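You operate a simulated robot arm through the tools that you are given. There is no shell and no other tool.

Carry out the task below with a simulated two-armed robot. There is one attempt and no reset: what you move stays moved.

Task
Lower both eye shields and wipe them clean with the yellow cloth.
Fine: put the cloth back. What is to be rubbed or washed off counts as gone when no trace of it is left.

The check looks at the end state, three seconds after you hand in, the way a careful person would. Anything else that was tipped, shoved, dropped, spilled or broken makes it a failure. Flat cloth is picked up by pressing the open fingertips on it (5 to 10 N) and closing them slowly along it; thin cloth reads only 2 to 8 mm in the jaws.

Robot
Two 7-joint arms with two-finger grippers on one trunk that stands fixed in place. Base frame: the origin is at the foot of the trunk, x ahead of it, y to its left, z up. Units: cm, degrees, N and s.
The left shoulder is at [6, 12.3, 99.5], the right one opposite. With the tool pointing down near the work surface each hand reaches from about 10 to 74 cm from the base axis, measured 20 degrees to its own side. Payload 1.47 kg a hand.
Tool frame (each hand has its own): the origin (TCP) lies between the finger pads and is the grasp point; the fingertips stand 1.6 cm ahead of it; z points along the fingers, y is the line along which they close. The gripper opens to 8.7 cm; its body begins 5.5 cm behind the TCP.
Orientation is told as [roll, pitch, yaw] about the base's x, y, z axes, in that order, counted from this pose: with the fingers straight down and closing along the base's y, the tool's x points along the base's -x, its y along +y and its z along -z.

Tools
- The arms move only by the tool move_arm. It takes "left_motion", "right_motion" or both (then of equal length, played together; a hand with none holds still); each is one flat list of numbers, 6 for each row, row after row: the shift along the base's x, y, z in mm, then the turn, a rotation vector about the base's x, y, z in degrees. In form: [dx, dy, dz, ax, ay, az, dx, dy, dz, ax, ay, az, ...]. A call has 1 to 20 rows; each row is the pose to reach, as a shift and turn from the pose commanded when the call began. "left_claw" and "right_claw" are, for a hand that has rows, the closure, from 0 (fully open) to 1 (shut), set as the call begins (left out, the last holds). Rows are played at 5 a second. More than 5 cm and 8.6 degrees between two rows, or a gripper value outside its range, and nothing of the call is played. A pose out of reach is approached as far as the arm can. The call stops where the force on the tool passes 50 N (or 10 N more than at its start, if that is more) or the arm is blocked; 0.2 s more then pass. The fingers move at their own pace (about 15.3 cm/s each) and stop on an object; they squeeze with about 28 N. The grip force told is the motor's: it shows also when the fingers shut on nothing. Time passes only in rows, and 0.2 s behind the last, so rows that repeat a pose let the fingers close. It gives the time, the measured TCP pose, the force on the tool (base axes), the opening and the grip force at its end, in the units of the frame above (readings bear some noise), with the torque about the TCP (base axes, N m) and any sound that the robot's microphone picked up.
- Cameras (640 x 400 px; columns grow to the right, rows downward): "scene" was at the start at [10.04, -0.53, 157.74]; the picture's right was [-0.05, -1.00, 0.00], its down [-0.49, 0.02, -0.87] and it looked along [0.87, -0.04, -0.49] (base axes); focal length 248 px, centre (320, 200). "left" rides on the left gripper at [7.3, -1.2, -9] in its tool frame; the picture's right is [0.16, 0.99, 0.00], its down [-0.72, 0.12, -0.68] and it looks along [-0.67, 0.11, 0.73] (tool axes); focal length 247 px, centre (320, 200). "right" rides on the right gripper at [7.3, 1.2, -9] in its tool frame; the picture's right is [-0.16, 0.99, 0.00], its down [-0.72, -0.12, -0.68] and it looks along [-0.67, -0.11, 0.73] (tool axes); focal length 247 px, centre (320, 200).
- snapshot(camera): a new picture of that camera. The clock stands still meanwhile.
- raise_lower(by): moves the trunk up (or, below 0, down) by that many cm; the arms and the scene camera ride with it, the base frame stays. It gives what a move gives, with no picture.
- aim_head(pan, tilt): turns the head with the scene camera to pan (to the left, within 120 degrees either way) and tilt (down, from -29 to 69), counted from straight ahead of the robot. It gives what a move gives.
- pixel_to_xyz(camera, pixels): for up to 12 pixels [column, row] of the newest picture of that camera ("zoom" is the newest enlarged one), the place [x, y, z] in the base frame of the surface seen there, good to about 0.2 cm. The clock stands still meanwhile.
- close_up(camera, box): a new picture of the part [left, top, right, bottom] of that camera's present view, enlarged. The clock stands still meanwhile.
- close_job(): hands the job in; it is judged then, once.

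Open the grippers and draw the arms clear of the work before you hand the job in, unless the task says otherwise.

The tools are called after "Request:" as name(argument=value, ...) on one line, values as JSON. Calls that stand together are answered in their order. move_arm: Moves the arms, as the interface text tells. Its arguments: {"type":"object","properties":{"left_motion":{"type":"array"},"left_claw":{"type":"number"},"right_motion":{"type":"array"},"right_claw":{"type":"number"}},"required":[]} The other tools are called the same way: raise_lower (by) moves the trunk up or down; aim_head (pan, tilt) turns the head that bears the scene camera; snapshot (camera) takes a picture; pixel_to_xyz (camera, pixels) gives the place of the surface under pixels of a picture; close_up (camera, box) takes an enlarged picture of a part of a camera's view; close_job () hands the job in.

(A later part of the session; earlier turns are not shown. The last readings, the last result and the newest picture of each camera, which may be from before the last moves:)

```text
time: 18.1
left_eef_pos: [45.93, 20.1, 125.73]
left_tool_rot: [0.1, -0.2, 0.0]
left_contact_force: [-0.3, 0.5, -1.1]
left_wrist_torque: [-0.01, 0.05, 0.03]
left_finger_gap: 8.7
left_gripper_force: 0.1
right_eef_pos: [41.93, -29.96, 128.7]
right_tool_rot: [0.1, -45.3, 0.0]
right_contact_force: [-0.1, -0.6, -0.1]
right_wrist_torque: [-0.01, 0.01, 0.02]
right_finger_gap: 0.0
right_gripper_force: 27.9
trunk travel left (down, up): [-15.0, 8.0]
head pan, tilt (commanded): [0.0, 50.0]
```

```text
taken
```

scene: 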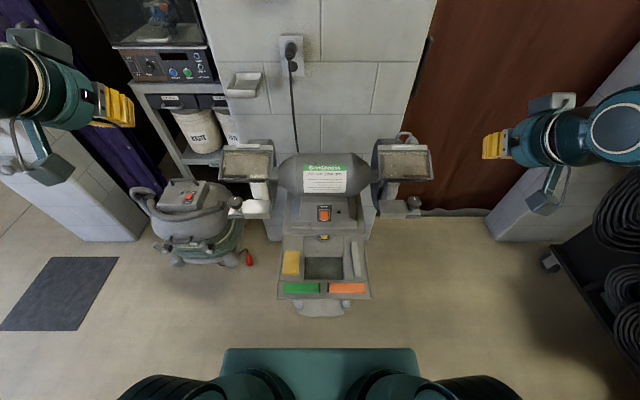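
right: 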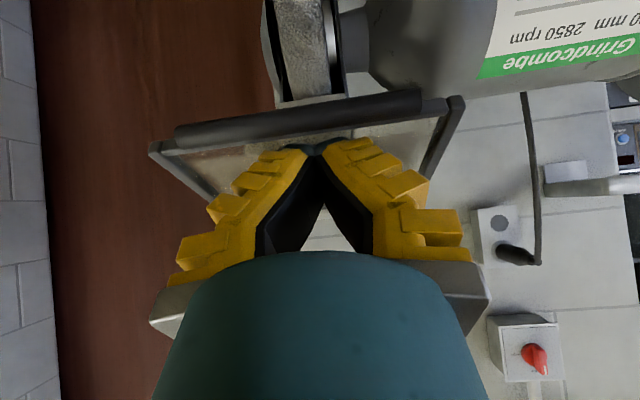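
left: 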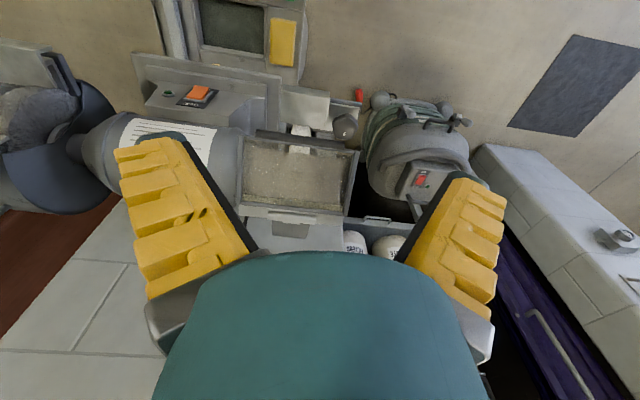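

The left pane shows between the fingers at (245–350, 135–215). I enlarge it and take places on glass and frame.

Request:
close_up(camera="left", box=[230, 120, 370, 235])

Request:
pixel_to_xyz(camera="zoom", pixels=[[110, 70], [300, 85], [460, 100], [100, 150], [300, 150], [450, 180], [100, 290], [250, 290], [390, 300], [80, 200], [445, 250], [240, 330]])

Request:
pixel_to_xyz(camera="left", pixels=[[272, 20], [294, 20], [268, 60], [292, 64], [280, 40], [283, 16], [262, 45], [300, 45], [200, 65], [270, 75], [295, 100], [320, 105]])

```text
3.48 times, centred on (300, 178) of left
```

zoom: 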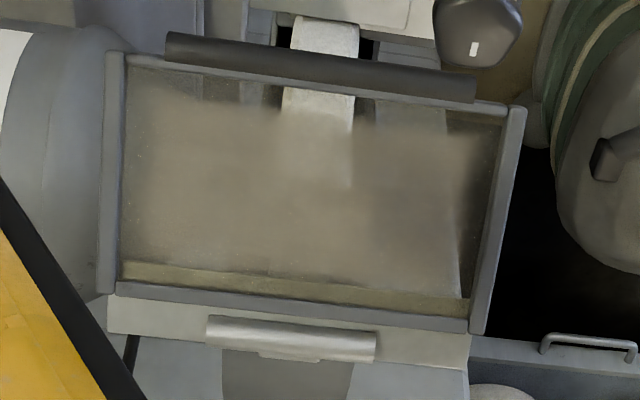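

```text
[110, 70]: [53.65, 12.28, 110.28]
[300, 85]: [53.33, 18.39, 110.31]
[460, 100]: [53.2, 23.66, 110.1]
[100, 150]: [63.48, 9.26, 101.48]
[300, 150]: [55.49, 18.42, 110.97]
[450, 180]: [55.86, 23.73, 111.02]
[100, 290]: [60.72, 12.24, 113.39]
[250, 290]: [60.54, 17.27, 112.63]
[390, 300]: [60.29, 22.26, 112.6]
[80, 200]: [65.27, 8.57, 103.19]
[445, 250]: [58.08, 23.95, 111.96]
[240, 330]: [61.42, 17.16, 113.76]
```

```text
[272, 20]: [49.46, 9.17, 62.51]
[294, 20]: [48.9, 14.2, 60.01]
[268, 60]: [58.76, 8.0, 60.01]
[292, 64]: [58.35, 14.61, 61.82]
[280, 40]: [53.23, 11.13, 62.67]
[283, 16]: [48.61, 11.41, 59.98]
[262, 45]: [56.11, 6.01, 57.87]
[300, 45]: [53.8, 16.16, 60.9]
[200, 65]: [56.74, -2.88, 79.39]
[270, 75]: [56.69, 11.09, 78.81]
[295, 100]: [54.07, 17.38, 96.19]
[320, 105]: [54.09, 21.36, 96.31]
```

The glass lies slightly below the frame rails, with film nearly all over it. I now bring the left hand in front of the grinder (x≈40), tilted 25° forward, and down toward the cloth with the fingers opened to about 7 cm.

Request:
move_arm(left_motion=[-15, -20, -34, 0, -6.25, 0, -30, -40, -68, 0, -12.5, 0, -45, -61, -102, 0, -18.75, 0, -60, -81, -137, 0, -25, 0, -60, -82, -180, 0, -25, 0, -60, -83, -223, 0, -25, 0, -60, -84, -266, 0, -25, 0, -60, -85, -309, 0, -25, 0, -60, -86, -352, 0, -25, 0, -60, -87, -395, 0, -25, 0, -60, -88, -438, 0, -25, 0, -60, -88, -480, 0, -25, 0], left_claw=0.19)

Request:
snapshot(camera="left")

Request:
snapshot(camera="scene")

```text
time: 20.7
left_eef_pos: [39.59, 11.19, 77.95]
left_tool_rot: [0.2, -25.5, 0.1]
left_contact_force: [0.1, -0.4, 0.3]
left_wrist_torque: [-0.01, -0.05, 0.0]
left_finger_gap: 7.39
left_gripper_force: 2.9
left hand out of reach, approached as far as the arm can: row 6, 7, 8
right_eef_pos: [41.85, -30.11, 128.85]
right_tool_rot: [0.0, -45.3, 0.1]
right_contact_force: [-0.1, -0.1, 0.6]
right_wrist_torque: [-0.01, 0.01, -0.03]
right_finger_gap: 0.0
right_gripper_force: 27.9
trunk travel left (down, up): [-15.0, 8.0]
head pan, tilt (commanded): [0.0, 50.0]
```

```text
taken
```

left: 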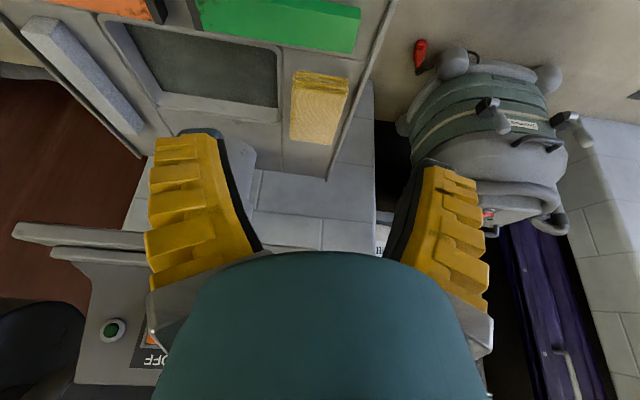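

```text
taken
```

scene: 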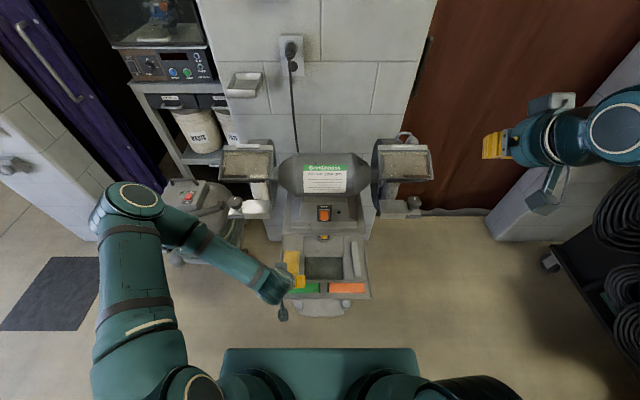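

The hand is in front of the tray without contact; gap 7.39 cm. I check how close the elbow and forearm are to the vacuum and the knob before going on.

Request:
pixel_to_xyz(camera="scene", pixels=[[137, 195], [160, 220], [195, 237], [230, 262], [270, 285], [185, 195], [235, 203], [200, 215], [283, 312], [225, 235]])

Request:
close_up(camera="left", box=[240, 40, 400, 150])

Request:
pixel_to_xyz(camera="zoom", pixels=[[225, 120], [420, 145], [225, 150], [405, 180], [215, 350], [350, 370], [300, 250], [200, 250], [410, 250], [450, 250], [180, 250], [300, 130]])

```text
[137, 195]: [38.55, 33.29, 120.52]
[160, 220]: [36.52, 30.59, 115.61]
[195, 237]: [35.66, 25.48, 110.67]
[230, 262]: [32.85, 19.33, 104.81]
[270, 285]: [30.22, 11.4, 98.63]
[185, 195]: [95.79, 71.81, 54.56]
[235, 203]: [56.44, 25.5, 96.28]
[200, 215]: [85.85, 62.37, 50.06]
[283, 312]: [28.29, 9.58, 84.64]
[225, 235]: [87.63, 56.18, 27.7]
```

```text
3.64 times, centred on (320, 95) of left
```

zoom: 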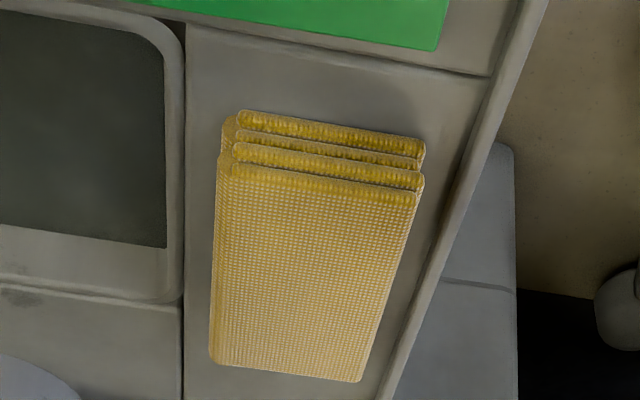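

```text
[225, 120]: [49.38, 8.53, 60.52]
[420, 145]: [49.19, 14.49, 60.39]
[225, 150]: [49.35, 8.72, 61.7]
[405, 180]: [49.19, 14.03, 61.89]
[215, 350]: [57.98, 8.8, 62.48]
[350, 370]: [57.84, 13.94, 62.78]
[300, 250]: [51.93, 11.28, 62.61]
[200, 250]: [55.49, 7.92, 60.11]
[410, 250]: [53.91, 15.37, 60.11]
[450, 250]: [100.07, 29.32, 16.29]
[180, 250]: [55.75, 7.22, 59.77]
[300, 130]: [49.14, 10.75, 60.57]
```

The elbow is well clear (z≈115–120, x≈37). The cloth is a neat four-layer block from (48.6, 8.4) to (58.3, 14.4), z 60–62.5. I move above it, stopping 5 cm over the grasp height.

Request:
move_arm(left_motion=[30, 0.5, -15, 0, 0, 0, 62, 1, -35, 0, 0, 0, 94, 1.5, -55, 0, 0, 0, 125.5, 1.5, -78, 0, 0, 0, 125.5, 1.5, -98, 0, 0, 0])

Request:
snapshot(camera="left")

Request:
close_up(camera="scene", box=[250, 210, 350, 290])

```text
time: 21.9
left_eef_pos: [52.65, 11.27, 68.19]
left_tool_rot: [0.1, -25.5, -0.1]
left_contact_force: [0.0, -0.1, 0.1]
left_wrist_torque: [-0.01, -0.02, 0.01]
left_finger_gap: 7.37
left_gripper_force: 2.4
right_eef_pos: [41.87, -30.01, 128.85]
right_tool_rot: [0.1, -45.4, 0.0]
right_contact_force: [0.6, 0.0, 0.6]
right_wrist_torque: [0.03, 0.0, 0.01]
right_finger_gap: 0.0
right_gripper_force: 27.8
trunk travel left (down, up): [-15.0, 8.0]
head pan, tilt (commanded): [0.0, 50.0]
```

```text
taken
```

left: 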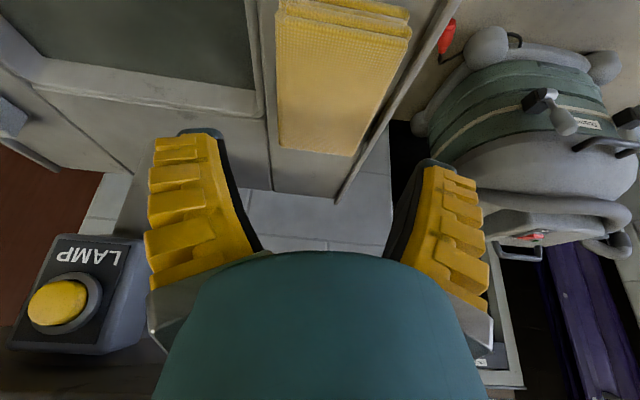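

```text
5.00 times, centred on (300, 250) of scene
```

zoom: 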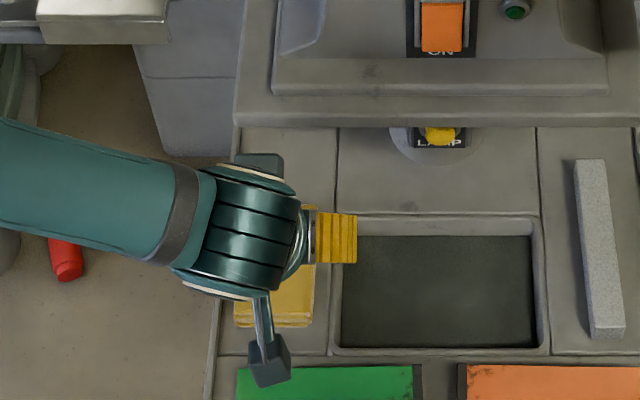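

The hand is centred over the cloth. I go straight down to TCP z = 63.0 so that the fingers straddle it and stay 1 cm above the tray.

Request:
move_arm(left_motion=[0, 1.3, -17, 0, 0, 0, 0, 1.3, -32, 0, 0, 0, 0, 1.3, -43, 0, 0, 0, 0, 1.3, -52, 0, 0, 0])

Request:
snapshot(camera="left")

```text
time: 22.9
left_eef_pos: [52.37, 11.68, 62.96]
left_tool_rot: [0.2, -25.5, -0.1]
left_contact_force: [-0.7, -0.6, -0.4]
left_wrist_torque: [0.0, 0.0, -0.03]
left_finger_gap: 7.35
left_gripper_force: 2.5
right_eef_pos: [41.78, -30.02, 128.7]
right_tool_rot: [0.0, -45.3, 0.0]
right_contact_force: [-0.5, -0.1, 0.3]
right_wrist_torque: [-0.06, -0.02, 0.01]
right_finger_gap: 0.0
right_gripper_force: 28.2
trunk travel left (down, up): [-15.0, 8.0]
head pan, tilt (commanded): [0.0, 50.0]
```

```text
taken
```

left: 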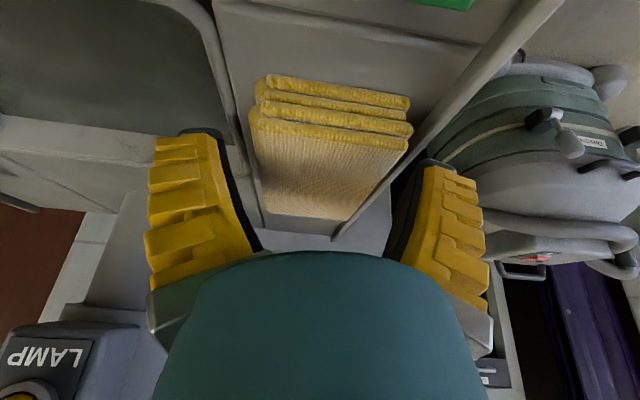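

The fingers stand on both sides of the cloth without touching. I close them gently in steps and watch the gap.

Request:
move_arm(left_motion=[0, 0, 0, 0, 0, 0, 0, 0, 0, 0, 0, 0], left_claw=0.3)

Request:
snapshot(camera="left")

```text
time: 23.5
left_eef_pos: [52.34, 11.5, 62.9]
left_tool_rot: [0.2, -25.3, 0.1]
left_contact_force: [-0.2, 0.4, 0.2]
left_wrist_torque: [-0.01, 0.01, 0.04]
left_finger_gap: 6.53
left_gripper_force: 2.9
right_eef_pos: [41.82, -30.03, 128.79]
right_tool_rot: [0.0, -45.3, 0.0]
right_contact_force: [0.9, -0.9, 0.6]
right_wrist_torque: [0.02, 0.0, 0.0]
right_finger_gap: 0.0
right_gripper_force: 27.8
trunk travel left (down, up): [-15.0, 8.0]
head pan, tilt (commanded): [0.0, 50.0]
```

```text
taken
```

left: 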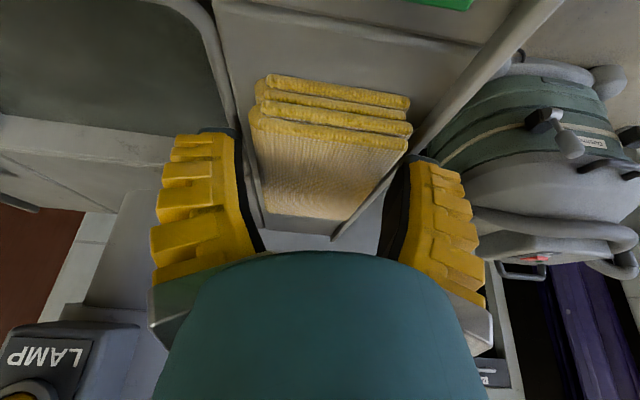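

The gap is 6.53 cm and the cloth sits centred between the pads. I close further, with some time for the fingers to stop on the cloth.

Request:
move_arm(left_motion=[0, 0, 0, 0, 0, 0, 0, 0, 0, 0, 0, 0, 0, 0, 0, 0, 0, 0], left_claw=0.42)

Request:
snapshot(camera="left")

```text
time: 24.3
left_eef_pos: [52.43, 11.68, 62.93]
left_tool_rot: [0.1, -25.3, 0.0]
left_contact_force: [0.4, 0.8, 0.2]
left_wrist_torque: [0.0, 0.0, 0.02]
left_finger_gap: 5.77
left_gripper_force: 28.4
right_eef_pos: [41.81, -30.17, 128.78]
right_tool_rot: [0.0, -45.3, 0.0]
right_contact_force: [-0.9, -0.5, 0.4]
right_wrist_torque: [-0.02, 0.0, -0.02]
right_finger_gap: 0.0
right_gripper_force: 27.9
trunk travel left (down, up): [-15.0, 8.0]
head pan, tilt (commanded): [0.0, 50.0]
```

```text
taken
```

left: 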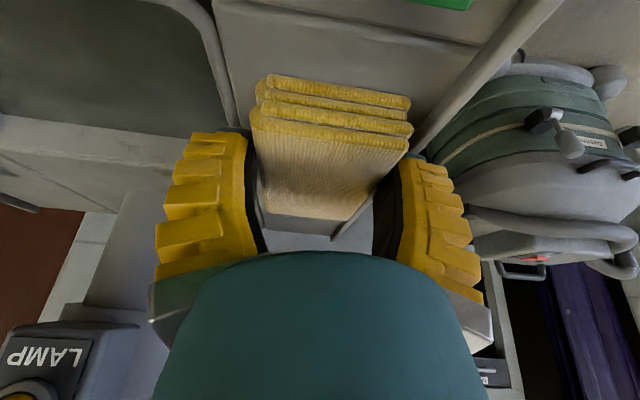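

The pads have stopped on the cloth at 5.77 cm with 28 N, so it acts as a firm block. I set the full grip and lift it 1.5 cm straight up, then look.

Request:
move_arm(left_motion=[0, 0, 0, 0, 0, 0, 0, 0, 0, 0, 0, 0, 0, 0, 5, 0, 0, 0, 0, 0, 10, 0, 0, 0, 0, 0, 15, 0, 0, 0], left_claw=1)

Request:
snapshot(camera="left")

Request:
close_up(camera="scene", box=[250, 210, 350, 290])

```text
time: 25.5
left_eef_pos: [52.43, 11.55, 64.4]
left_tool_rot: [0.0, -25.4, -0.1]
left_contact_force: [-1.0, 0.4, -0.8]
left_wrist_torque: [0.03, 0.0, 0.01]
left_finger_gap: 5.75
left_gripper_force: 28.1
right_eef_pos: [41.79, -29.98, 128.84]
right_tool_rot: [0.0, -45.4, 0.0]
right_contact_force: [-0.3, -0.3, 0.5]
right_wrist_torque: [-0.01, 0.01, -0.01]
right_finger_gap: 0.0
right_gripper_force: 28.0
trunk travel left (down, up): [-15.0, 8.0]
head pan, tilt (commanded): [0.0, 50.0]
```

```text
taken
```

left: 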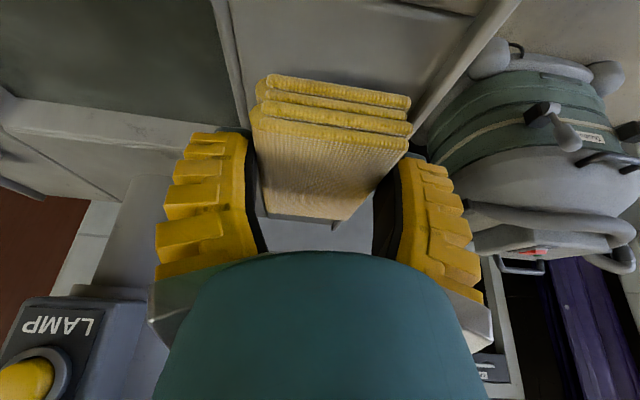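

```text
5.00 times, centred on (300, 250) of scene
```

zoom: 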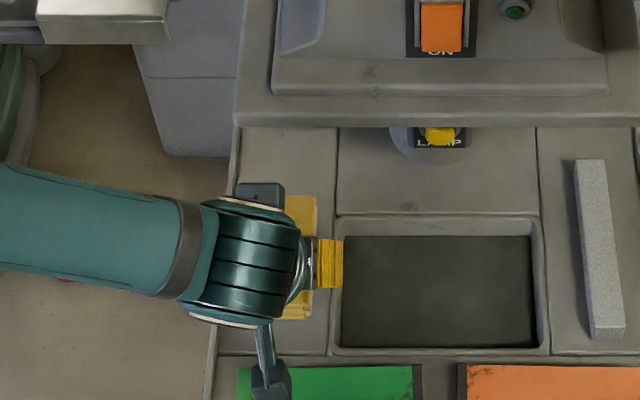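

The cloth hangs firmly in the grip as one block (gap 5.75 cm). I draw it back out from under the base lip and raise it to the level of the shields.

Request:
move_arm(left_motion=[-30, 0, 5, 0, 0, 0, -60, 0, 12, 0, 0, 0, -84, 0, 25, 0, 0, 0, -84, 0, 70, 0, 0, 0, -84, 0, 115, 0, 0, 0, -84, 0, 160, 0, 0, 0, -84, 0, 205, 0, 0, 0, -84, 0, 250, 0, 0, 0, -84, 0, 295, 0, 0, 0, -84, 0, 340, 0, 0, 0, -84, 0, 385, 0, 0, 0, -84, 0, 430, 0, 0, 0, -84, 0, 475, 0, 0, 0, -84, 0, 520, 0, 0, 0])

Request:
snapshot(camera="left")

Request:
snapshot(camera="scene")

```text
time: 28.5
left_eef_pos: [44.06, 11.53, 116.21]
left_tool_rot: [0.2, -25.6, -0.1]
left_contact_force: [0.7, 0.2, -0.2]
left_wrist_torque: [-0.01, -0.03, 0.07]
left_finger_gap: 5.7
left_gripper_force: 27.9
right_eef_pos: [41.74, -30.18, 128.76]
right_tool_rot: [0.0, -45.3, 0.0]
right_contact_force: [0.1, 0.4, 0.1]
right_wrist_torque: [-0.03, 0.01, -0.02]
right_finger_gap: 0.0
right_gripper_force: 28.5
trunk travel left (down, up): [-15.0, 8.0]
head pan, tilt (commanded): [0.0, 50.0]
```

```text
taken
```

left: 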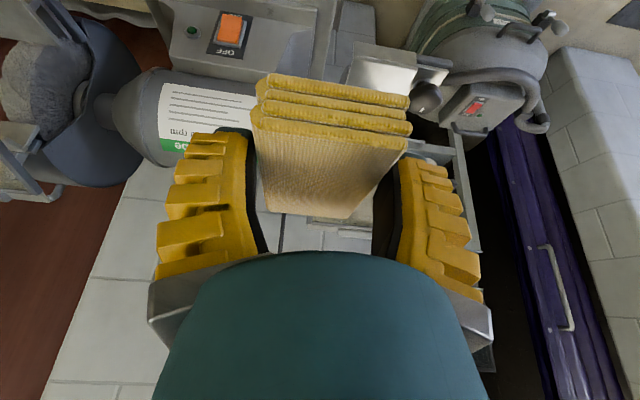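

```text
taken
```

scene: 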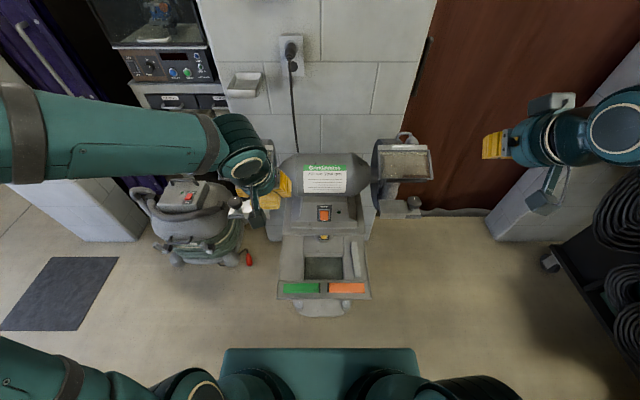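

The cloth is up in front of the left shield. I tilt it 12.7° further (its front edge then leads onto the 21° pane) and bring it over the pane, centred at y≈19.

Request:
move_arm(left_motion=[5, 12, 22, 0, -3, 0, 15, 30, 34, 0, -6, 0, 30, 48, 36, 0, -9, 0, 45, 64, 36, 0, -12.7, 0, 60, 75, 33, 0, -12.7, 0, 78, 75, 18, 0, -12.7, 0, 95, 75, 3, 0, -12.7, 0])

Request:
snapshot(camera="left")

Request:
close_up(camera="scene", box=[190, 110, 310, 200])

```text
time: 30.1
left_eef_pos: [53.6, 19.27, 116.85]
left_tool_rot: [0.0, -38.1, -0.1]
left_contact_force: [0.1, 0.6, -0.9]
left_wrist_torque: [0.01, 0.03, -0.01]
left_finger_gap: 5.66
left_gripper_force: 28.2
right_eef_pos: [41.83, -30.03, 128.91]
right_tool_rot: [0.0, -45.2, 0.0]
right_contact_force: [-0.9, -0.3, -0.7]
right_wrist_torque: [-0.01, 0.05, -0.03]
right_finger_gap: 0.0
right_gripper_force: 27.8
trunk travel left (down, up): [-15.0, 8.0]
head pan, tilt (commanded): [0.0, 50.0]
```

```text
taken
```

left: 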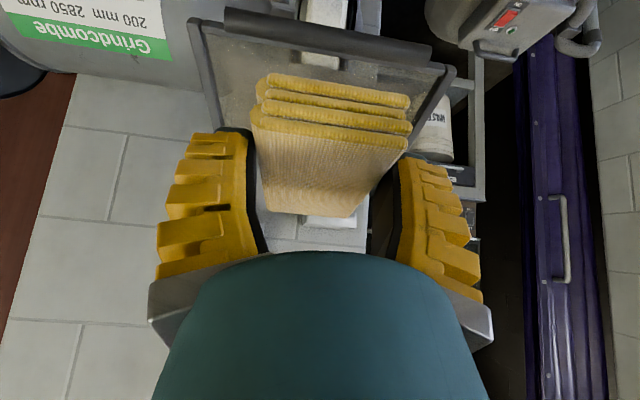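

```text
4.44 times, centred on (250, 155) of scene
```

zoom: 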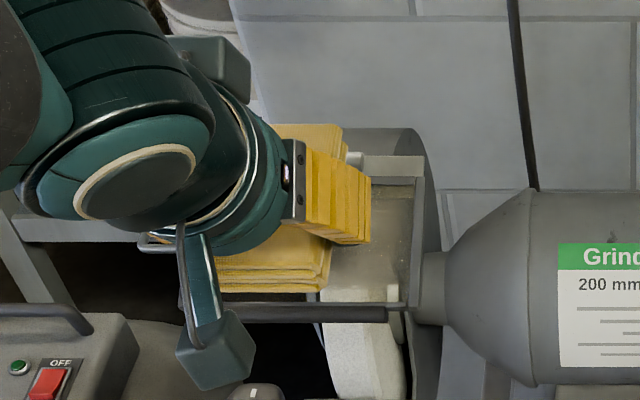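

The cloth is over the pane, no contact yet. I lower it in small steps until the front edge presses on the glass near the top.

Request:
move_arm(left_motion=[0, 0, -12, 0, 0, 0, 0, 0, -20, 0, 0, 0, 0, 0, -24, 0, 0, 0, 0, 0, -27, 0, 0, 0])

Request:
close_up(camera="scene", box=[190, 110, 310, 200])

```text
time: 31.1
left_eef_pos: [53.59, 19.06, 114.04]
left_tool_rot: [0.1, -38.3, -0.1]
left_contact_force: [1.2, -0.7, 6.6]
left_wrist_torque: [0.05, -0.61, -0.01]
left_finger_gap: 5.81
left_gripper_force: 28.5
right_eef_pos: [41.9, -30.11, 128.78]
right_tool_rot: [0.0, -45.3, 0.0]
right_contact_force: [-0.2, -0.2, -0.5]
right_wrist_torque: [0.01, 0.05, 0.0]
right_finger_gap: 0.01
right_gripper_force: 28.0
trunk travel left (down, up): [-15.0, 8.0]
head pan, tilt (commanded): [0.0, 50.0]
```

```text
4.44 times, centred on (250, 155) of scene
```

zoom: 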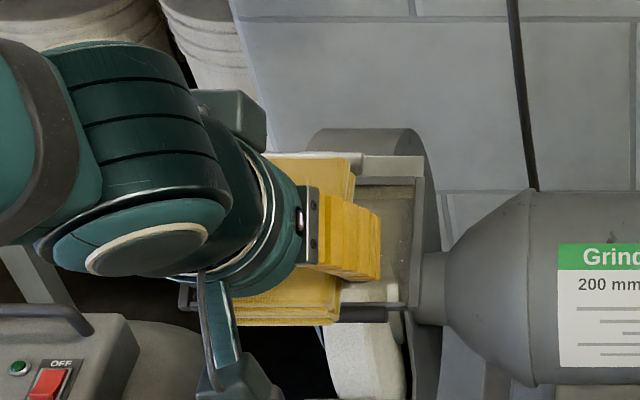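

Contact: 6.6 N at the front edge. I draw the cloth down the slope and back up, keeping a light press.

Request:
move_arm(left_motion=[-8, 0, -4, 0, 0, 0, -16, 0, -7, 0, 0, 0, -24, 0, -10, 0, 0, 0, -32, 0, -13, 0, 0, 0, -40, 0, -16, 0, 0, 0, -32, 0, -13, 0, 0, 0, -24, 0, -10, 0, 0, 0, -16, 0, -7, 0, 0, 0, -8, 0, -4, 0, 0, 0, 0, 0, -1, 0, 0, 0])

Request:
move_arm(left_motion=[0, 0, 15, 0, 0, 0, -20, 0, 35, 0, 0, 0, -50, 10, 50, 0, 0, 0, -85, 30, 60, 0, 0, 0, -100, 60, 70, 0, 0, 0])

Request:
close_up(camera="scene", box=[210, 130, 290, 190])

Request:
snapshot(camera="left")

```text
time: 33.3
left_eef_pos: [53.33, 19.17, 113.87]
left_tool_rot: [0.0, -38.2, 0.0]
left_contact_force: [-5.2, 0.3, 3.8]
left_wrist_torque: [-0.01, -0.34, 0.06]
left_finger_gap: 5.78
left_gripper_force: 28.3
right_eef_pos: [41.73, -30.12, 128.77]
right_tool_rot: [0.0, -45.2, 0.0]
right_contact_force: [0.2, -0.6, -0.4]
right_wrist_torque: [0.01, 0.02, -0.02]
right_finger_gap: 0.0
right_gripper_force: 28.2
trunk travel left (down, up): [-15.0, 8.0]
head pan, tilt (commanded): [0.0, 50.0]
```

```text
time: 34.5
left_eef_pos: [43.77, 25.24, 120.74]
left_tool_rot: [0.0, -38.1, 0.0]
left_contact_force: [-0.2, 0.4, -0.6]
left_wrist_torque: [0.01, 0.0, 0.02]
left_finger_gap: 5.61
left_gripper_force: 28.0
right_eef_pos: [41.77, -30.01, 128.87]
right_tool_rot: [-0.1, -45.4, 0.1]
right_contact_force: [1.0, 0.2, -0.1]
right_wrist_torque: [-0.02, -0.01, -0.01]
right_finger_gap: 0.0
right_gripper_force: 27.6
trunk travel left (down, up): [-15.0, 8.0]
head pan, tilt (commanded): [0.0, 50.0]
```

```text
6.67 times, centred on (250, 160) of scene
```

zoom: 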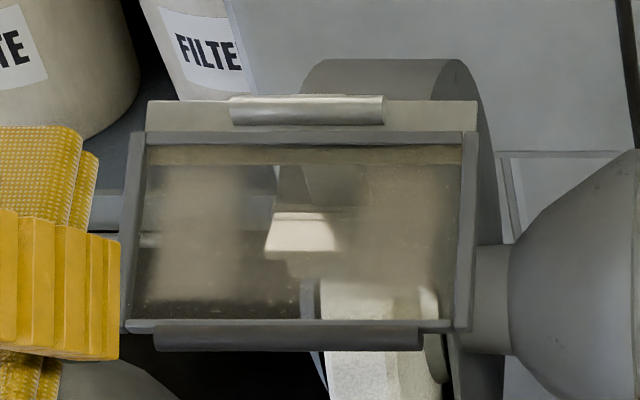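

```text
taken
```

left: 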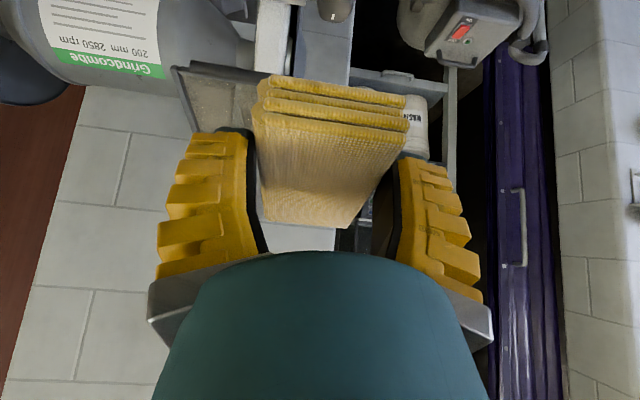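

The middle strip came clean, from about column 245 to 360 (roughly 4.5 cm wide), so the film is only on the outer face and wipes off. I next wipe the outer (left) part of this pane with the cloth centred at y≈21.7.

Request:
move_arm(left_motion=[30, -10, 0, 0, 0, 0, 60, -20, -10, 0, 0, 0, 80, -30, -25, 0, 0, 0, 95, -34, -45, 0, 0, 0, 95, -34, -60, 0, 0, 0, 95, -34, -68, 0, 0, 0, 84, -34, -72, 0, 0, 0, 73, -34, -76, 0, 0, 0, 62, -34, -80, 0, 0, 0, 51, -34, -84, 0, 0, 0, 62, -34, -80, 0, 0, 0, 73, -34, -76, 0, 0, 0, 84, -34, -72, 0, 0, 0, 95, -34, -68, 0, 0, 0, 95, -30, -68, 0, 0, 0, 84, -30, -72, 0, 0, 0, 73, -30, -76, 0, 0, 0, 62, -30, -80, 0, 0, 0, 51, -30, -84, 0, 0, 0])

Request:
close_up(camera="scene", box=[190, 110, 310, 200])

```text
time: 38.5
left_eef_pos: [48.7, 22.14, 112.56]
left_tool_rot: [0.0, -38.2, 0.0]
left_contact_force: [0.2, 0.0, -0.6]
left_wrist_torque: [-0.01, 0.02, 0.02]
left_finger_gap: 5.56
left_gripper_force: 28.1
right_eef_pos: [41.91, -29.98, 128.81]
right_tool_rot: [-0.1, -45.2, 0.0]
right_contact_force: [0.3, -0.5, 0.0]
right_wrist_torque: [0.04, 0.02, -0.01]
right_finger_gap: 0.0
right_gripper_force: 27.6
trunk travel left (down, up): [-15.0, 8.0]
head pan, tilt (commanded): [0.0, 50.0]
```

```text
4.44 times, centred on (250, 155) of scene
```

zoom: 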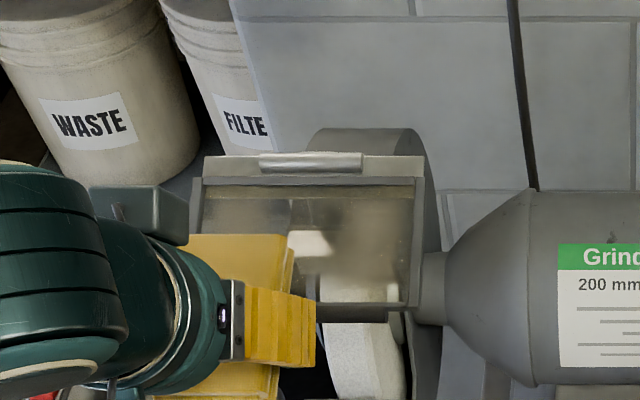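

The force at the end was about zero, so the cloth hovered slightly above the glass there. I press 4 mm lower and wipe up and down again at this side.

Request:
move_arm(left_motion=[0, 0, -4, 0, 0, 0, 11, 0, 0, 0, 0, 0, 22, 0, 4, 0, 0, 0, 33, 0, 8, 0, 0, 0, 44, 0, 12, 0, 0, 0, 44, -3, 12, 0, 0, 0, 33, -3, 8, 0, 0, 0, 22, -3, 4, 0, 0, 0, 11, -3, 0, 0, 0, 0, 0, -3, -4, 0, 0, 0])

Request:
close_up(camera="scene", box=[190, 110, 310, 200])

```text
time: 40.7
left_eef_pos: [48.73, 21.79, 112.01]
left_tool_rot: [0.0, -38.1, 0.0]
left_contact_force: [0.2, -1.1, -0.7]
left_wrist_torque: [0.01, 0.03, 0.01]
left_finger_gap: 5.54
left_gripper_force: 27.8
right_eef_pos: [41.74, -30.02, 128.77]
right_tool_rot: [0.0, -45.3, -0.1]
right_contact_force: [0.2, -0.1, -1.0]
right_wrist_torque: [-0.01, -0.01, -0.01]
right_finger_gap: 0.01
right_gripper_force: 28.3
trunk travel left (down, up): [-15.0, 8.0]
head pan, tilt (commanded): [0.0, 50.0]
```

```text
4.44 times, centred on (250, 155) of scene
```

zoom: 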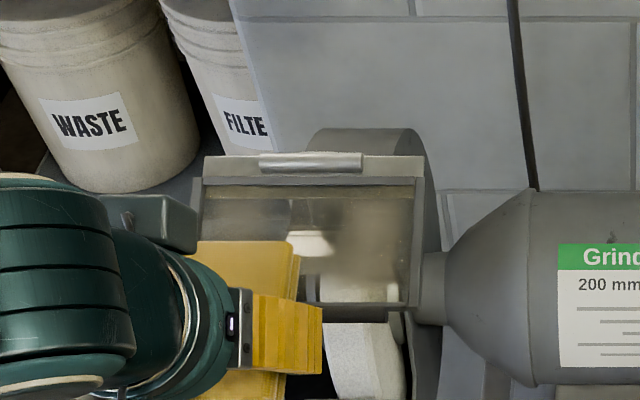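

Still no force, so the cloth may have shifted in the grip. I look at it with the left camera.

Request:
snapshot(camera="left")

Request:
close_up(camera="left", box=[180, 0, 480, 240])

Request:
pixel_to_xyz(camera="left", pixels=[[330, 70], [330, 88], [330, 105], [330, 118], [330, 140], [310, 170], [310, 200], [310, 212], [340, 212], [270, 80], [400, 105], [300, 235]])

```text
taken
```

left: 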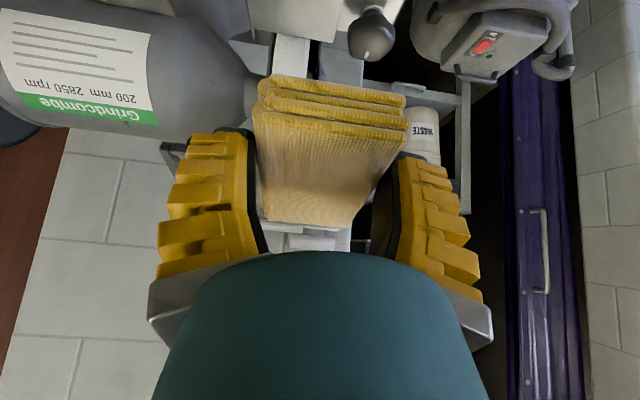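

```text
1.67 times, centred on (330, 120) of left
```

zoom: 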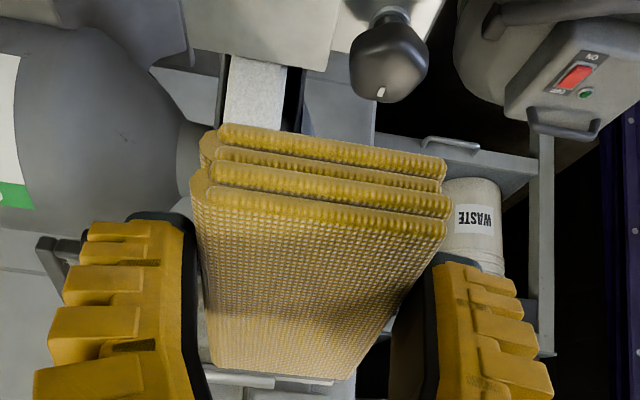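

```text
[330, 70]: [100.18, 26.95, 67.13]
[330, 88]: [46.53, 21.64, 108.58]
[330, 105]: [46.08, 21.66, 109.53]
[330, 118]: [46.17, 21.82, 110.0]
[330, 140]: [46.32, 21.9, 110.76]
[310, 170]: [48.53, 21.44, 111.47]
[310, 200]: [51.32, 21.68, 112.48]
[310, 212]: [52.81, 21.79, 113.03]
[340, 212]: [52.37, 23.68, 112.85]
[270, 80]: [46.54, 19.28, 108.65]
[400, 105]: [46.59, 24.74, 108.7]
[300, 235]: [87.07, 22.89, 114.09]
```

The cloth has pivoted in the grip by about 7° nose-up, so it is now nearly parallel to the pane; flat contact under the grip will suit better. I place it flat on the upper part of this side and press gently.

Request:
move_arm(left_motion=[0, 0, 8, 0, -1.5, 0, 20, 0, 18, 0, -1.5, 0, 40, 0, 20, 0, -1.5, 0, 45, 0, 16, 0, -1.5, 0, 45, 0, 12, 0, -1.5, 0, 45, 0, 10, 0, -1.5, 0])

Request:
close_up(camera="scene", box=[190, 110, 310, 200])

```text
time: 42.1
left_eef_pos: [52.91, 21.66, 113.38]
left_tool_rot: [0.2, -39.9, -0.1]
left_contact_force: [0.6, 0.6, 14.5]
left_wrist_torque: [0.05, -0.3, -0.03]
left_finger_gap: 5.82
left_gripper_force: 28.0
right_eef_pos: [41.75, -30.05, 128.85]
right_tool_rot: [0.0, -45.3, 0.0]
right_contact_force: [-0.5, 0.8, -0.5]
right_wrist_torque: [0.0, 0.0, -0.01]
right_finger_gap: 0.0
right_gripper_force: 28.1
trunk travel left (down, up): [-15.0, 8.0]
head pan, tilt (commanded): [0.0, 50.0]
```

```text
4.44 times, centred on (250, 155) of scene
```

zoom: 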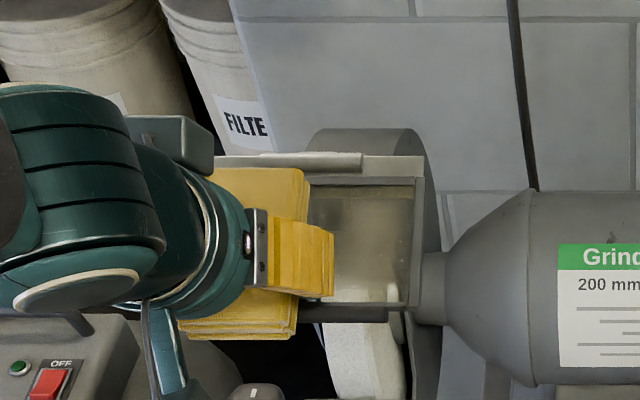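

14.5 N with the centre of pressure near the grip: a flat contact. I wipe in zigzags from here across the pane to the motor side.

Request:
move_arm(left_motion=[-11, 2, -4, 0, 0, 0, -22, 4, -8, 0, 0, 0, -33, 4, -12.5, 0, 0, 0, -22, 4, -8, 0, 0, 0, -11, 4, -4, 0, 0, 0, 0, 4, 0, 0, 0, 0, 0, -8, 0, 0, 0, 0, -11, -16, -4, 0, 0, 0, -22, -16, -8, 0, 0, 0, -33, -16, -12.5, 0, 0, 0, -22, -22, -8, 0, 0, 0, -11, -28, -4, 0, 0, 0, 0, -36, 0, 0, 0, 0, -11, -36, -4, 0, 0, 0, -22, -36, -8, 0, 0, 0, -33, -36, -12.5, 0, 0, 0, -22, -46, -8, 0, 0, 0, -11, -54, -4, 0, 0, 0, 0, -58, 0, 0, 0, 0, 0, -58, 0, 0, 0, 0])

Request:
close_up(camera="scene", box=[190, 110, 310, 200])

```text
time: 46.3
left_eef_pos: [53.03, 15.83, 113.23]
left_tool_rot: [0.1, -39.6, -0.1]
left_contact_force: [-7.0, 1.2, 9.3]
left_wrist_torque: [0.06, 0.27, 0.05]
left_finger_gap: 5.85
left_gripper_force: 28.4
right_eef_pos: [41.72, -29.99, 128.78]
right_tool_rot: [0.0, -45.3, 0.0]
right_contact_force: [-0.1, 0.4, 0.0]
right_wrist_torque: [0.0, 0.02, -0.05]
right_finger_gap: 0.0
right_gripper_force: 28.1
trunk travel left (down, up): [-15.0, 8.0]
head pan, tilt (commanded): [0.0, 50.0]
```

```text
4.44 times, centred on (250, 155) of scene
```

zoom: 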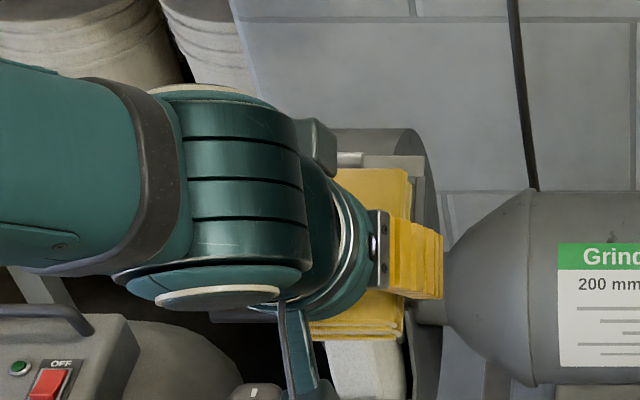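

Good contact at the motor-side edge (9 N up, 7 N sliding). I wipe down and up here once more, then lift away and look at the pane.

Request:
move_arm(left_motion=[-11, 0, -4, 0, 0, 0, -22, 0, -8, 0, 0, 0, -33, 0, -12.5, 0, 0, 0, -40, 0, -15, 0, 0, 0, -33, -2, -12.5, 0, 0, 0, -22, -2, -8, 0, 0, 0, -11, -2, -4, 0, 0, 0, 0, -2, 0, 0, 0, 0, 0, 0, 15, 0, 0, 0, -30, 20, 40, 0, 0, 0, -60, 40, 60, 0, 0, 0, -90, 70, 75, 0, 0, 0, -105, 100, 80, 0, 0, 0])

Request:
close_up(camera="scene", box=[210, 130, 290, 190])

Request:
snapshot(camera="left")

```text
time: 49.1
left_eef_pos: [42.42, 26.14, 121.15]
left_tool_rot: [0.0, -39.6, 0.0]
left_contact_force: [-0.8, 0.2, -0.7]
left_wrist_torque: [0.02, -0.01, 0.0]
left_finger_gap: 5.55
left_gripper_force: 28.0
right_eef_pos: [41.87, -30.07, 128.72]
right_tool_rot: [0.0, -45.3, 0.0]
right_contact_force: [-0.2, 0.1, -0.2]
right_wrist_torque: [0.02, 0.0, 0.02]
right_finger_gap: 0.0
right_gripper_force: 28.2
trunk travel left (down, up): [-15.0, 8.0]
head pan, tilt (commanded): [0.0, 50.0]
```

```text
6.67 times, centred on (250, 160) of scene
```

zoom: 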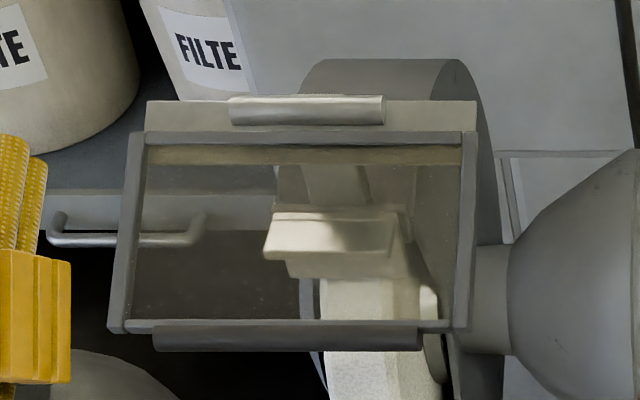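

```text
taken
```

left: 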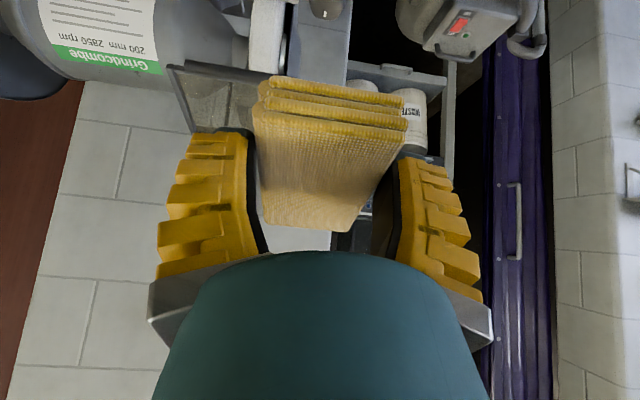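

The left pane is nearly clear now. I enlarge parts of it to look for traces, especially the right side and the yellowish strip at the top edge.

Request:
close_up(camera="scene", box=[222, 143, 256, 183])

Request:
close_up(camera="scene", box=[248, 143, 282, 183])

Request:
close_up(camera="left", box=[160, 50, 280, 150])

```text
10.00 times, centred on (239, 163) of scene
```

zoom: 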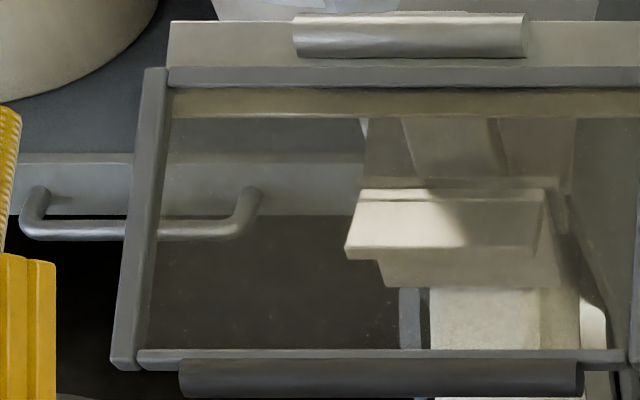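

```text
10.00 times, centred on (265, 163) of scene
```

zoom: 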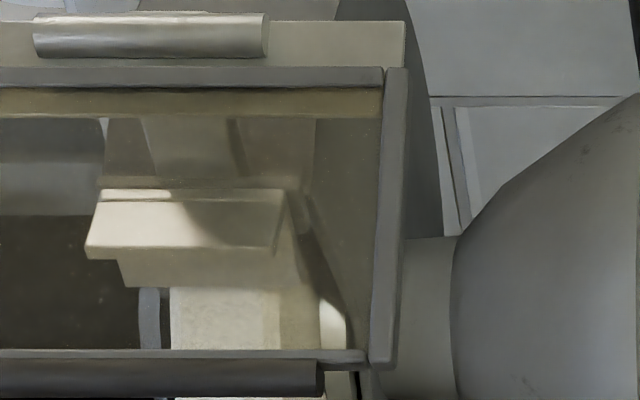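

```text
4.00 times, centred on (220, 100) of left
```

zoom: 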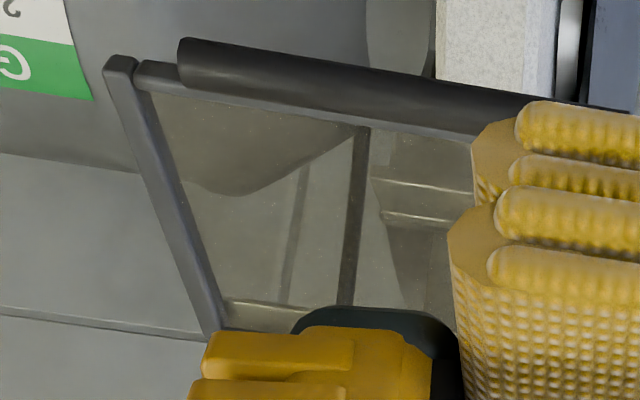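

The left pane looks clear apart from tiny specks; I will inspect it closely later with the free right camera. Now I move the right hand out of the way, to the right and back, before the left hand crosses over.

Request:
pixel_to_xyz(camera="scene", pixels=[[610, 220], [560, 270], [600, 320], [540, 190], [490, 230], [590, 140]])

Request:
move_arm(right_motion=[-14, -40, 0, 0, 0, 0, -28, -80, 0, 0, 0, 0, -42, -120, 0, 0, 0, 0, -56, -160, 0, 0, 0, 0, -70, -200, 0, 0, 0, 0])

Request:
snapshot(camera="scene")

```text
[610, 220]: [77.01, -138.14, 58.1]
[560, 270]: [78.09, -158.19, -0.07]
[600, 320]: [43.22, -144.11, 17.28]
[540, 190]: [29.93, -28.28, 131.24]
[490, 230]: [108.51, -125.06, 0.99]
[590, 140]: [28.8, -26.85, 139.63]
```

```text
time: 50.3
left_eef_pos: [42.3, 26.01, 121.25]
left_tool_rot: [0.1, -39.5, 0.0]
left_contact_force: [-0.6, -0.5, -1.5]
left_wrist_torque: [0.01, 0.02, 0.02]
left_finger_gap: 5.59
left_gripper_force: 27.8
right_eef_pos: [35.27, -50.27, 128.69]
right_tool_rot: [0.1, -45.3, 0.0]
right_contact_force: [-0.7, -0.6, -0.8]
right_wrist_torque: [-0.01, 0.0, 0.01]
right_finger_gap: 0.02
right_gripper_force: 28.2
trunk travel left (down, up): [-15.0, 8.0]
head pan, tilt (commanded): [0.0, 50.0]
```

```text
taken
```

scene: 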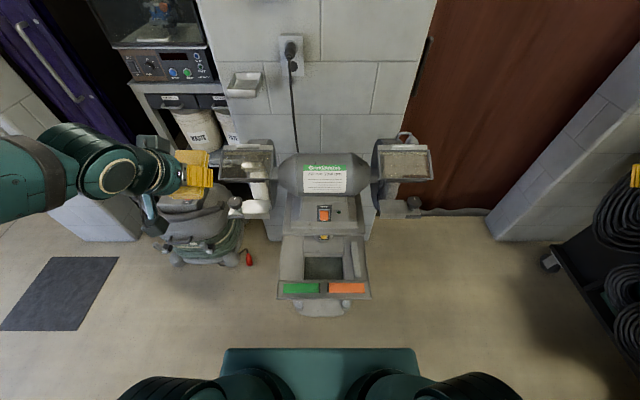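

The right hand is clear. I move the left hand with the cloth across to the front of the right shield, at x≈43, z≈123.

Request:
move_arm(left_motion=[0, -43, 5, 0, 0, 0, 0, -86, 10, 0, 0, 0, 0, -129, 15, 0, 0, 0, 0, -172, 15, 0, 0, 0, 0, -215, 15, 0, 0, 0, 0, -258, 15, 0, 0, 0, 0, -301, 15, 0, 0, 0, 0, -344, 15, 0, 0, 0, 0, -387, 15, 0, 0, 0, 0, -430, 15, 0, 0, 0, 5, -470, 15, 0, 0, 0])

Request:
snapshot(camera="left")

Request:
snapshot(camera="scene")

```text
time: 52.7
left_eef_pos: [42.97, -20.86, 122.59]
left_tool_rot: [0.2, -39.6, 0.0]
left_contact_force: [-0.4, 0.1, 0.0]
left_wrist_torque: [-0.01, 0.02, -0.03]
left_finger_gap: 5.52
left_gripper_force: 28.1
right_eef_pos: [35.37, -50.1, 128.72]
right_tool_rot: [0.0, -45.1, -0.2]
right_contact_force: [-1.1, 0.2, 0.2]
right_wrist_torque: [0.0, 0.01, 0.01]
right_finger_gap: 0.0
right_gripper_force: 28.0
trunk travel left (down, up): [-15.0, 8.0]
head pan, tilt (commanded): [0.0, 50.0]
```

```text
taken
```

left: 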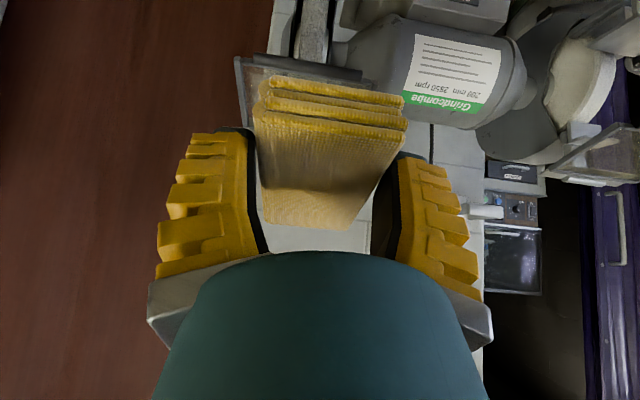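

```text
taken
```

scene: 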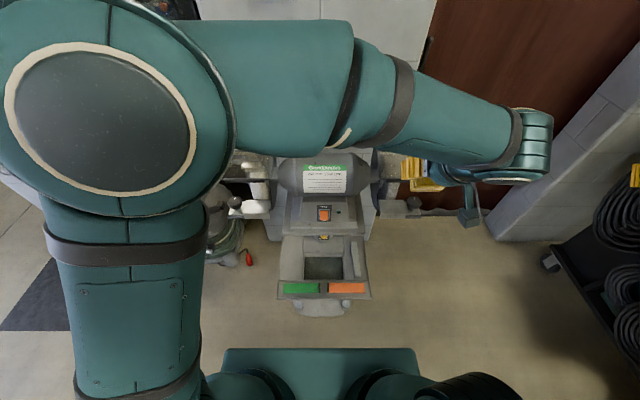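

The left arm reaches the right shield well. I bring the cloth over the outer (right) part of the pane and lower it to a light press.

Request:
move_arm(left_motion=[20, -15, 0, 0, 0, 0, 45, -30, -10, 0, 0, 0, 70, -37, -30, 0, 0, 0, 90, -37, -52, 0, 0, 0, 101, -37, -70, 0, 0, 0, 101, -37, -84, 0, 0, 0, 101, -37, -92, 0, 0, 0, 101, -37, -96, 0, 0, 0])

Request:
snapshot(camera="left")

Request:
close_up(camera="scene", box=[350, 110, 470, 200])

```text
time: 54.5
left_eef_pos: [53.12, -24.63, 113.3]
left_tool_rot: [-0.3, -39.9, 0.0]
left_contact_force: [0.5, -0.4, 16.2]
left_wrist_torque: [0.07, 0.08, -0.01]
left_finger_gap: 5.77
left_gripper_force: 28.4
right_eef_pos: [35.27, -50.03, 128.84]
right_tool_rot: [0.0, -45.3, 0.0]
right_contact_force: [1.1, -0.6, -0.3]
right_wrist_torque: [-0.02, 0.0, -0.03]
right_finger_gap: 0.0
right_gripper_force: 27.9
trunk travel left (down, up): [-15.0, 8.0]
head pan, tilt (commanded): [0.0, 50.0]
```

```text
taken
```

left: 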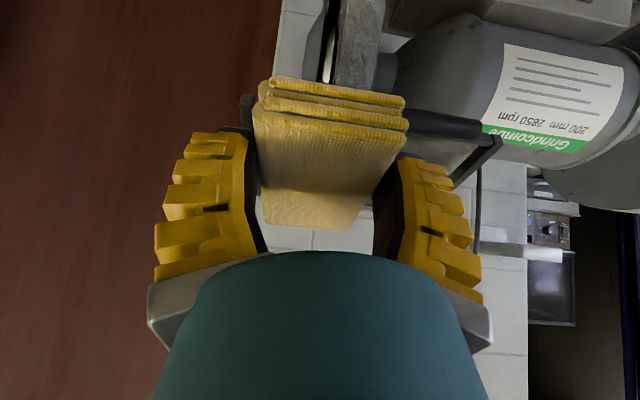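

```text
4.44 times, centred on (410, 155) of scene
```

zoom: 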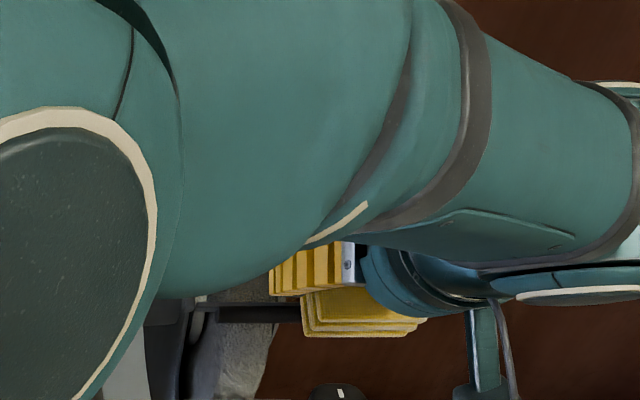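

16 N flat contact on the right pane. I wipe in zigzags from the outer edge toward the motor side.

Request:
move_arm(left_motion=[-11, -1, -4, 0, 0, 0, -22, -3, -8, 0, 0, 0, -33, -3, -12.5, 0, 0, 0, -22, -3, -8, 0, 0, 0, -11, -3, -4, 0, 0, 0, 0, -3, 0, 0, 0, 0, 0, 9, 0, 0, 0, 0, -11, 18, -4, 0, 0, 0, -22, 18, -8, 0, 0, 0, -33, 18, -12.5, 0, 0, 0, -22, 24, -8, 0, 0, 0, -11, 30, -4, 0, 0, 0, 0, 38, 0, 0, 0, 0, -11, 38, -4, 0, 0, 0, -22, 38, -8, 0, 0, 0, -33, 38, -12.5, 0, 0, 0, -22, 48, -8, 0, 0, 0, -11, 56, -4, 0, 0, 0, 0, 60, 0, 0, 0, 0, 0, 60, 0, 0, 0, 0])

Request:
move_arm(left_motion=[-11, 0, -4, 0, 0, 0, -22, 0, -8, 0, 0, 0, -33, 0, -12.5, 0, 0, 0, -40, 0, -15, 0, 0, 0, -33, 2, -12.5, 0, 0, 0, -22, 2, -8, 0, 0, 0, -11, 2, -4, 0, 0, 0, 0, 2, 0, 0, 0, 0, 0, -10, 0, 0, 0, 0, 0, -25, 0, 0, 0, 0, -11, -25, -4, 0, 0, 0, -22, -25, -8, 0, 0, 0, -33, -25, -12.5, 0, 0, 0])

```text
time: 58.7
left_eef_pos: [53.16, -18.48, 113.25]
left_tool_rot: [0.1, -39.7, -0.1]
left_contact_force: [-9.9, -2.0, 10.3]
left_wrist_torque: [-0.08, 0.35, -0.01]
left_finger_gap: 5.91
left_gripper_force: 27.9
right_eef_pos: [35.02, -50.15, 128.81]
right_tool_rot: [0.0, -45.4, 0.1]
right_contact_force: [-0.2, 0.5, 0.2]
right_wrist_torque: [-0.01, 0.0, -0.03]
right_finger_gap: 0.0
right_gripper_force: 27.8
trunk travel left (down, up): [-15.0, 8.0]
head pan, tilt (commanded): [0.0, 50.0]
```

```text
time: 61.5
left_eef_pos: [49.77, -21.02, 111.81]
left_tool_rot: [0.0, -39.7, 0.1]
left_contact_force: [-1.6, -0.2, 13.0]
left_wrist_torque: [0.0, -0.39, -0.02]
left_finger_gap: 5.9
left_gripper_force: 28.2
right_eef_pos: [35.14, -50.09, 128.79]
right_tool_rot: [0.0, -45.3, 0.0]
right_contact_force: [0.0, 0.0, -0.1]
right_wrist_torque: [-0.01, 0.0, -0.01]
right_finger_gap: 0.0
right_gripper_force: 28.4
trunk travel left (down, up): [-15.0, 8.0]
head pan, tilt (commanded): [0.0, 50.0]
```

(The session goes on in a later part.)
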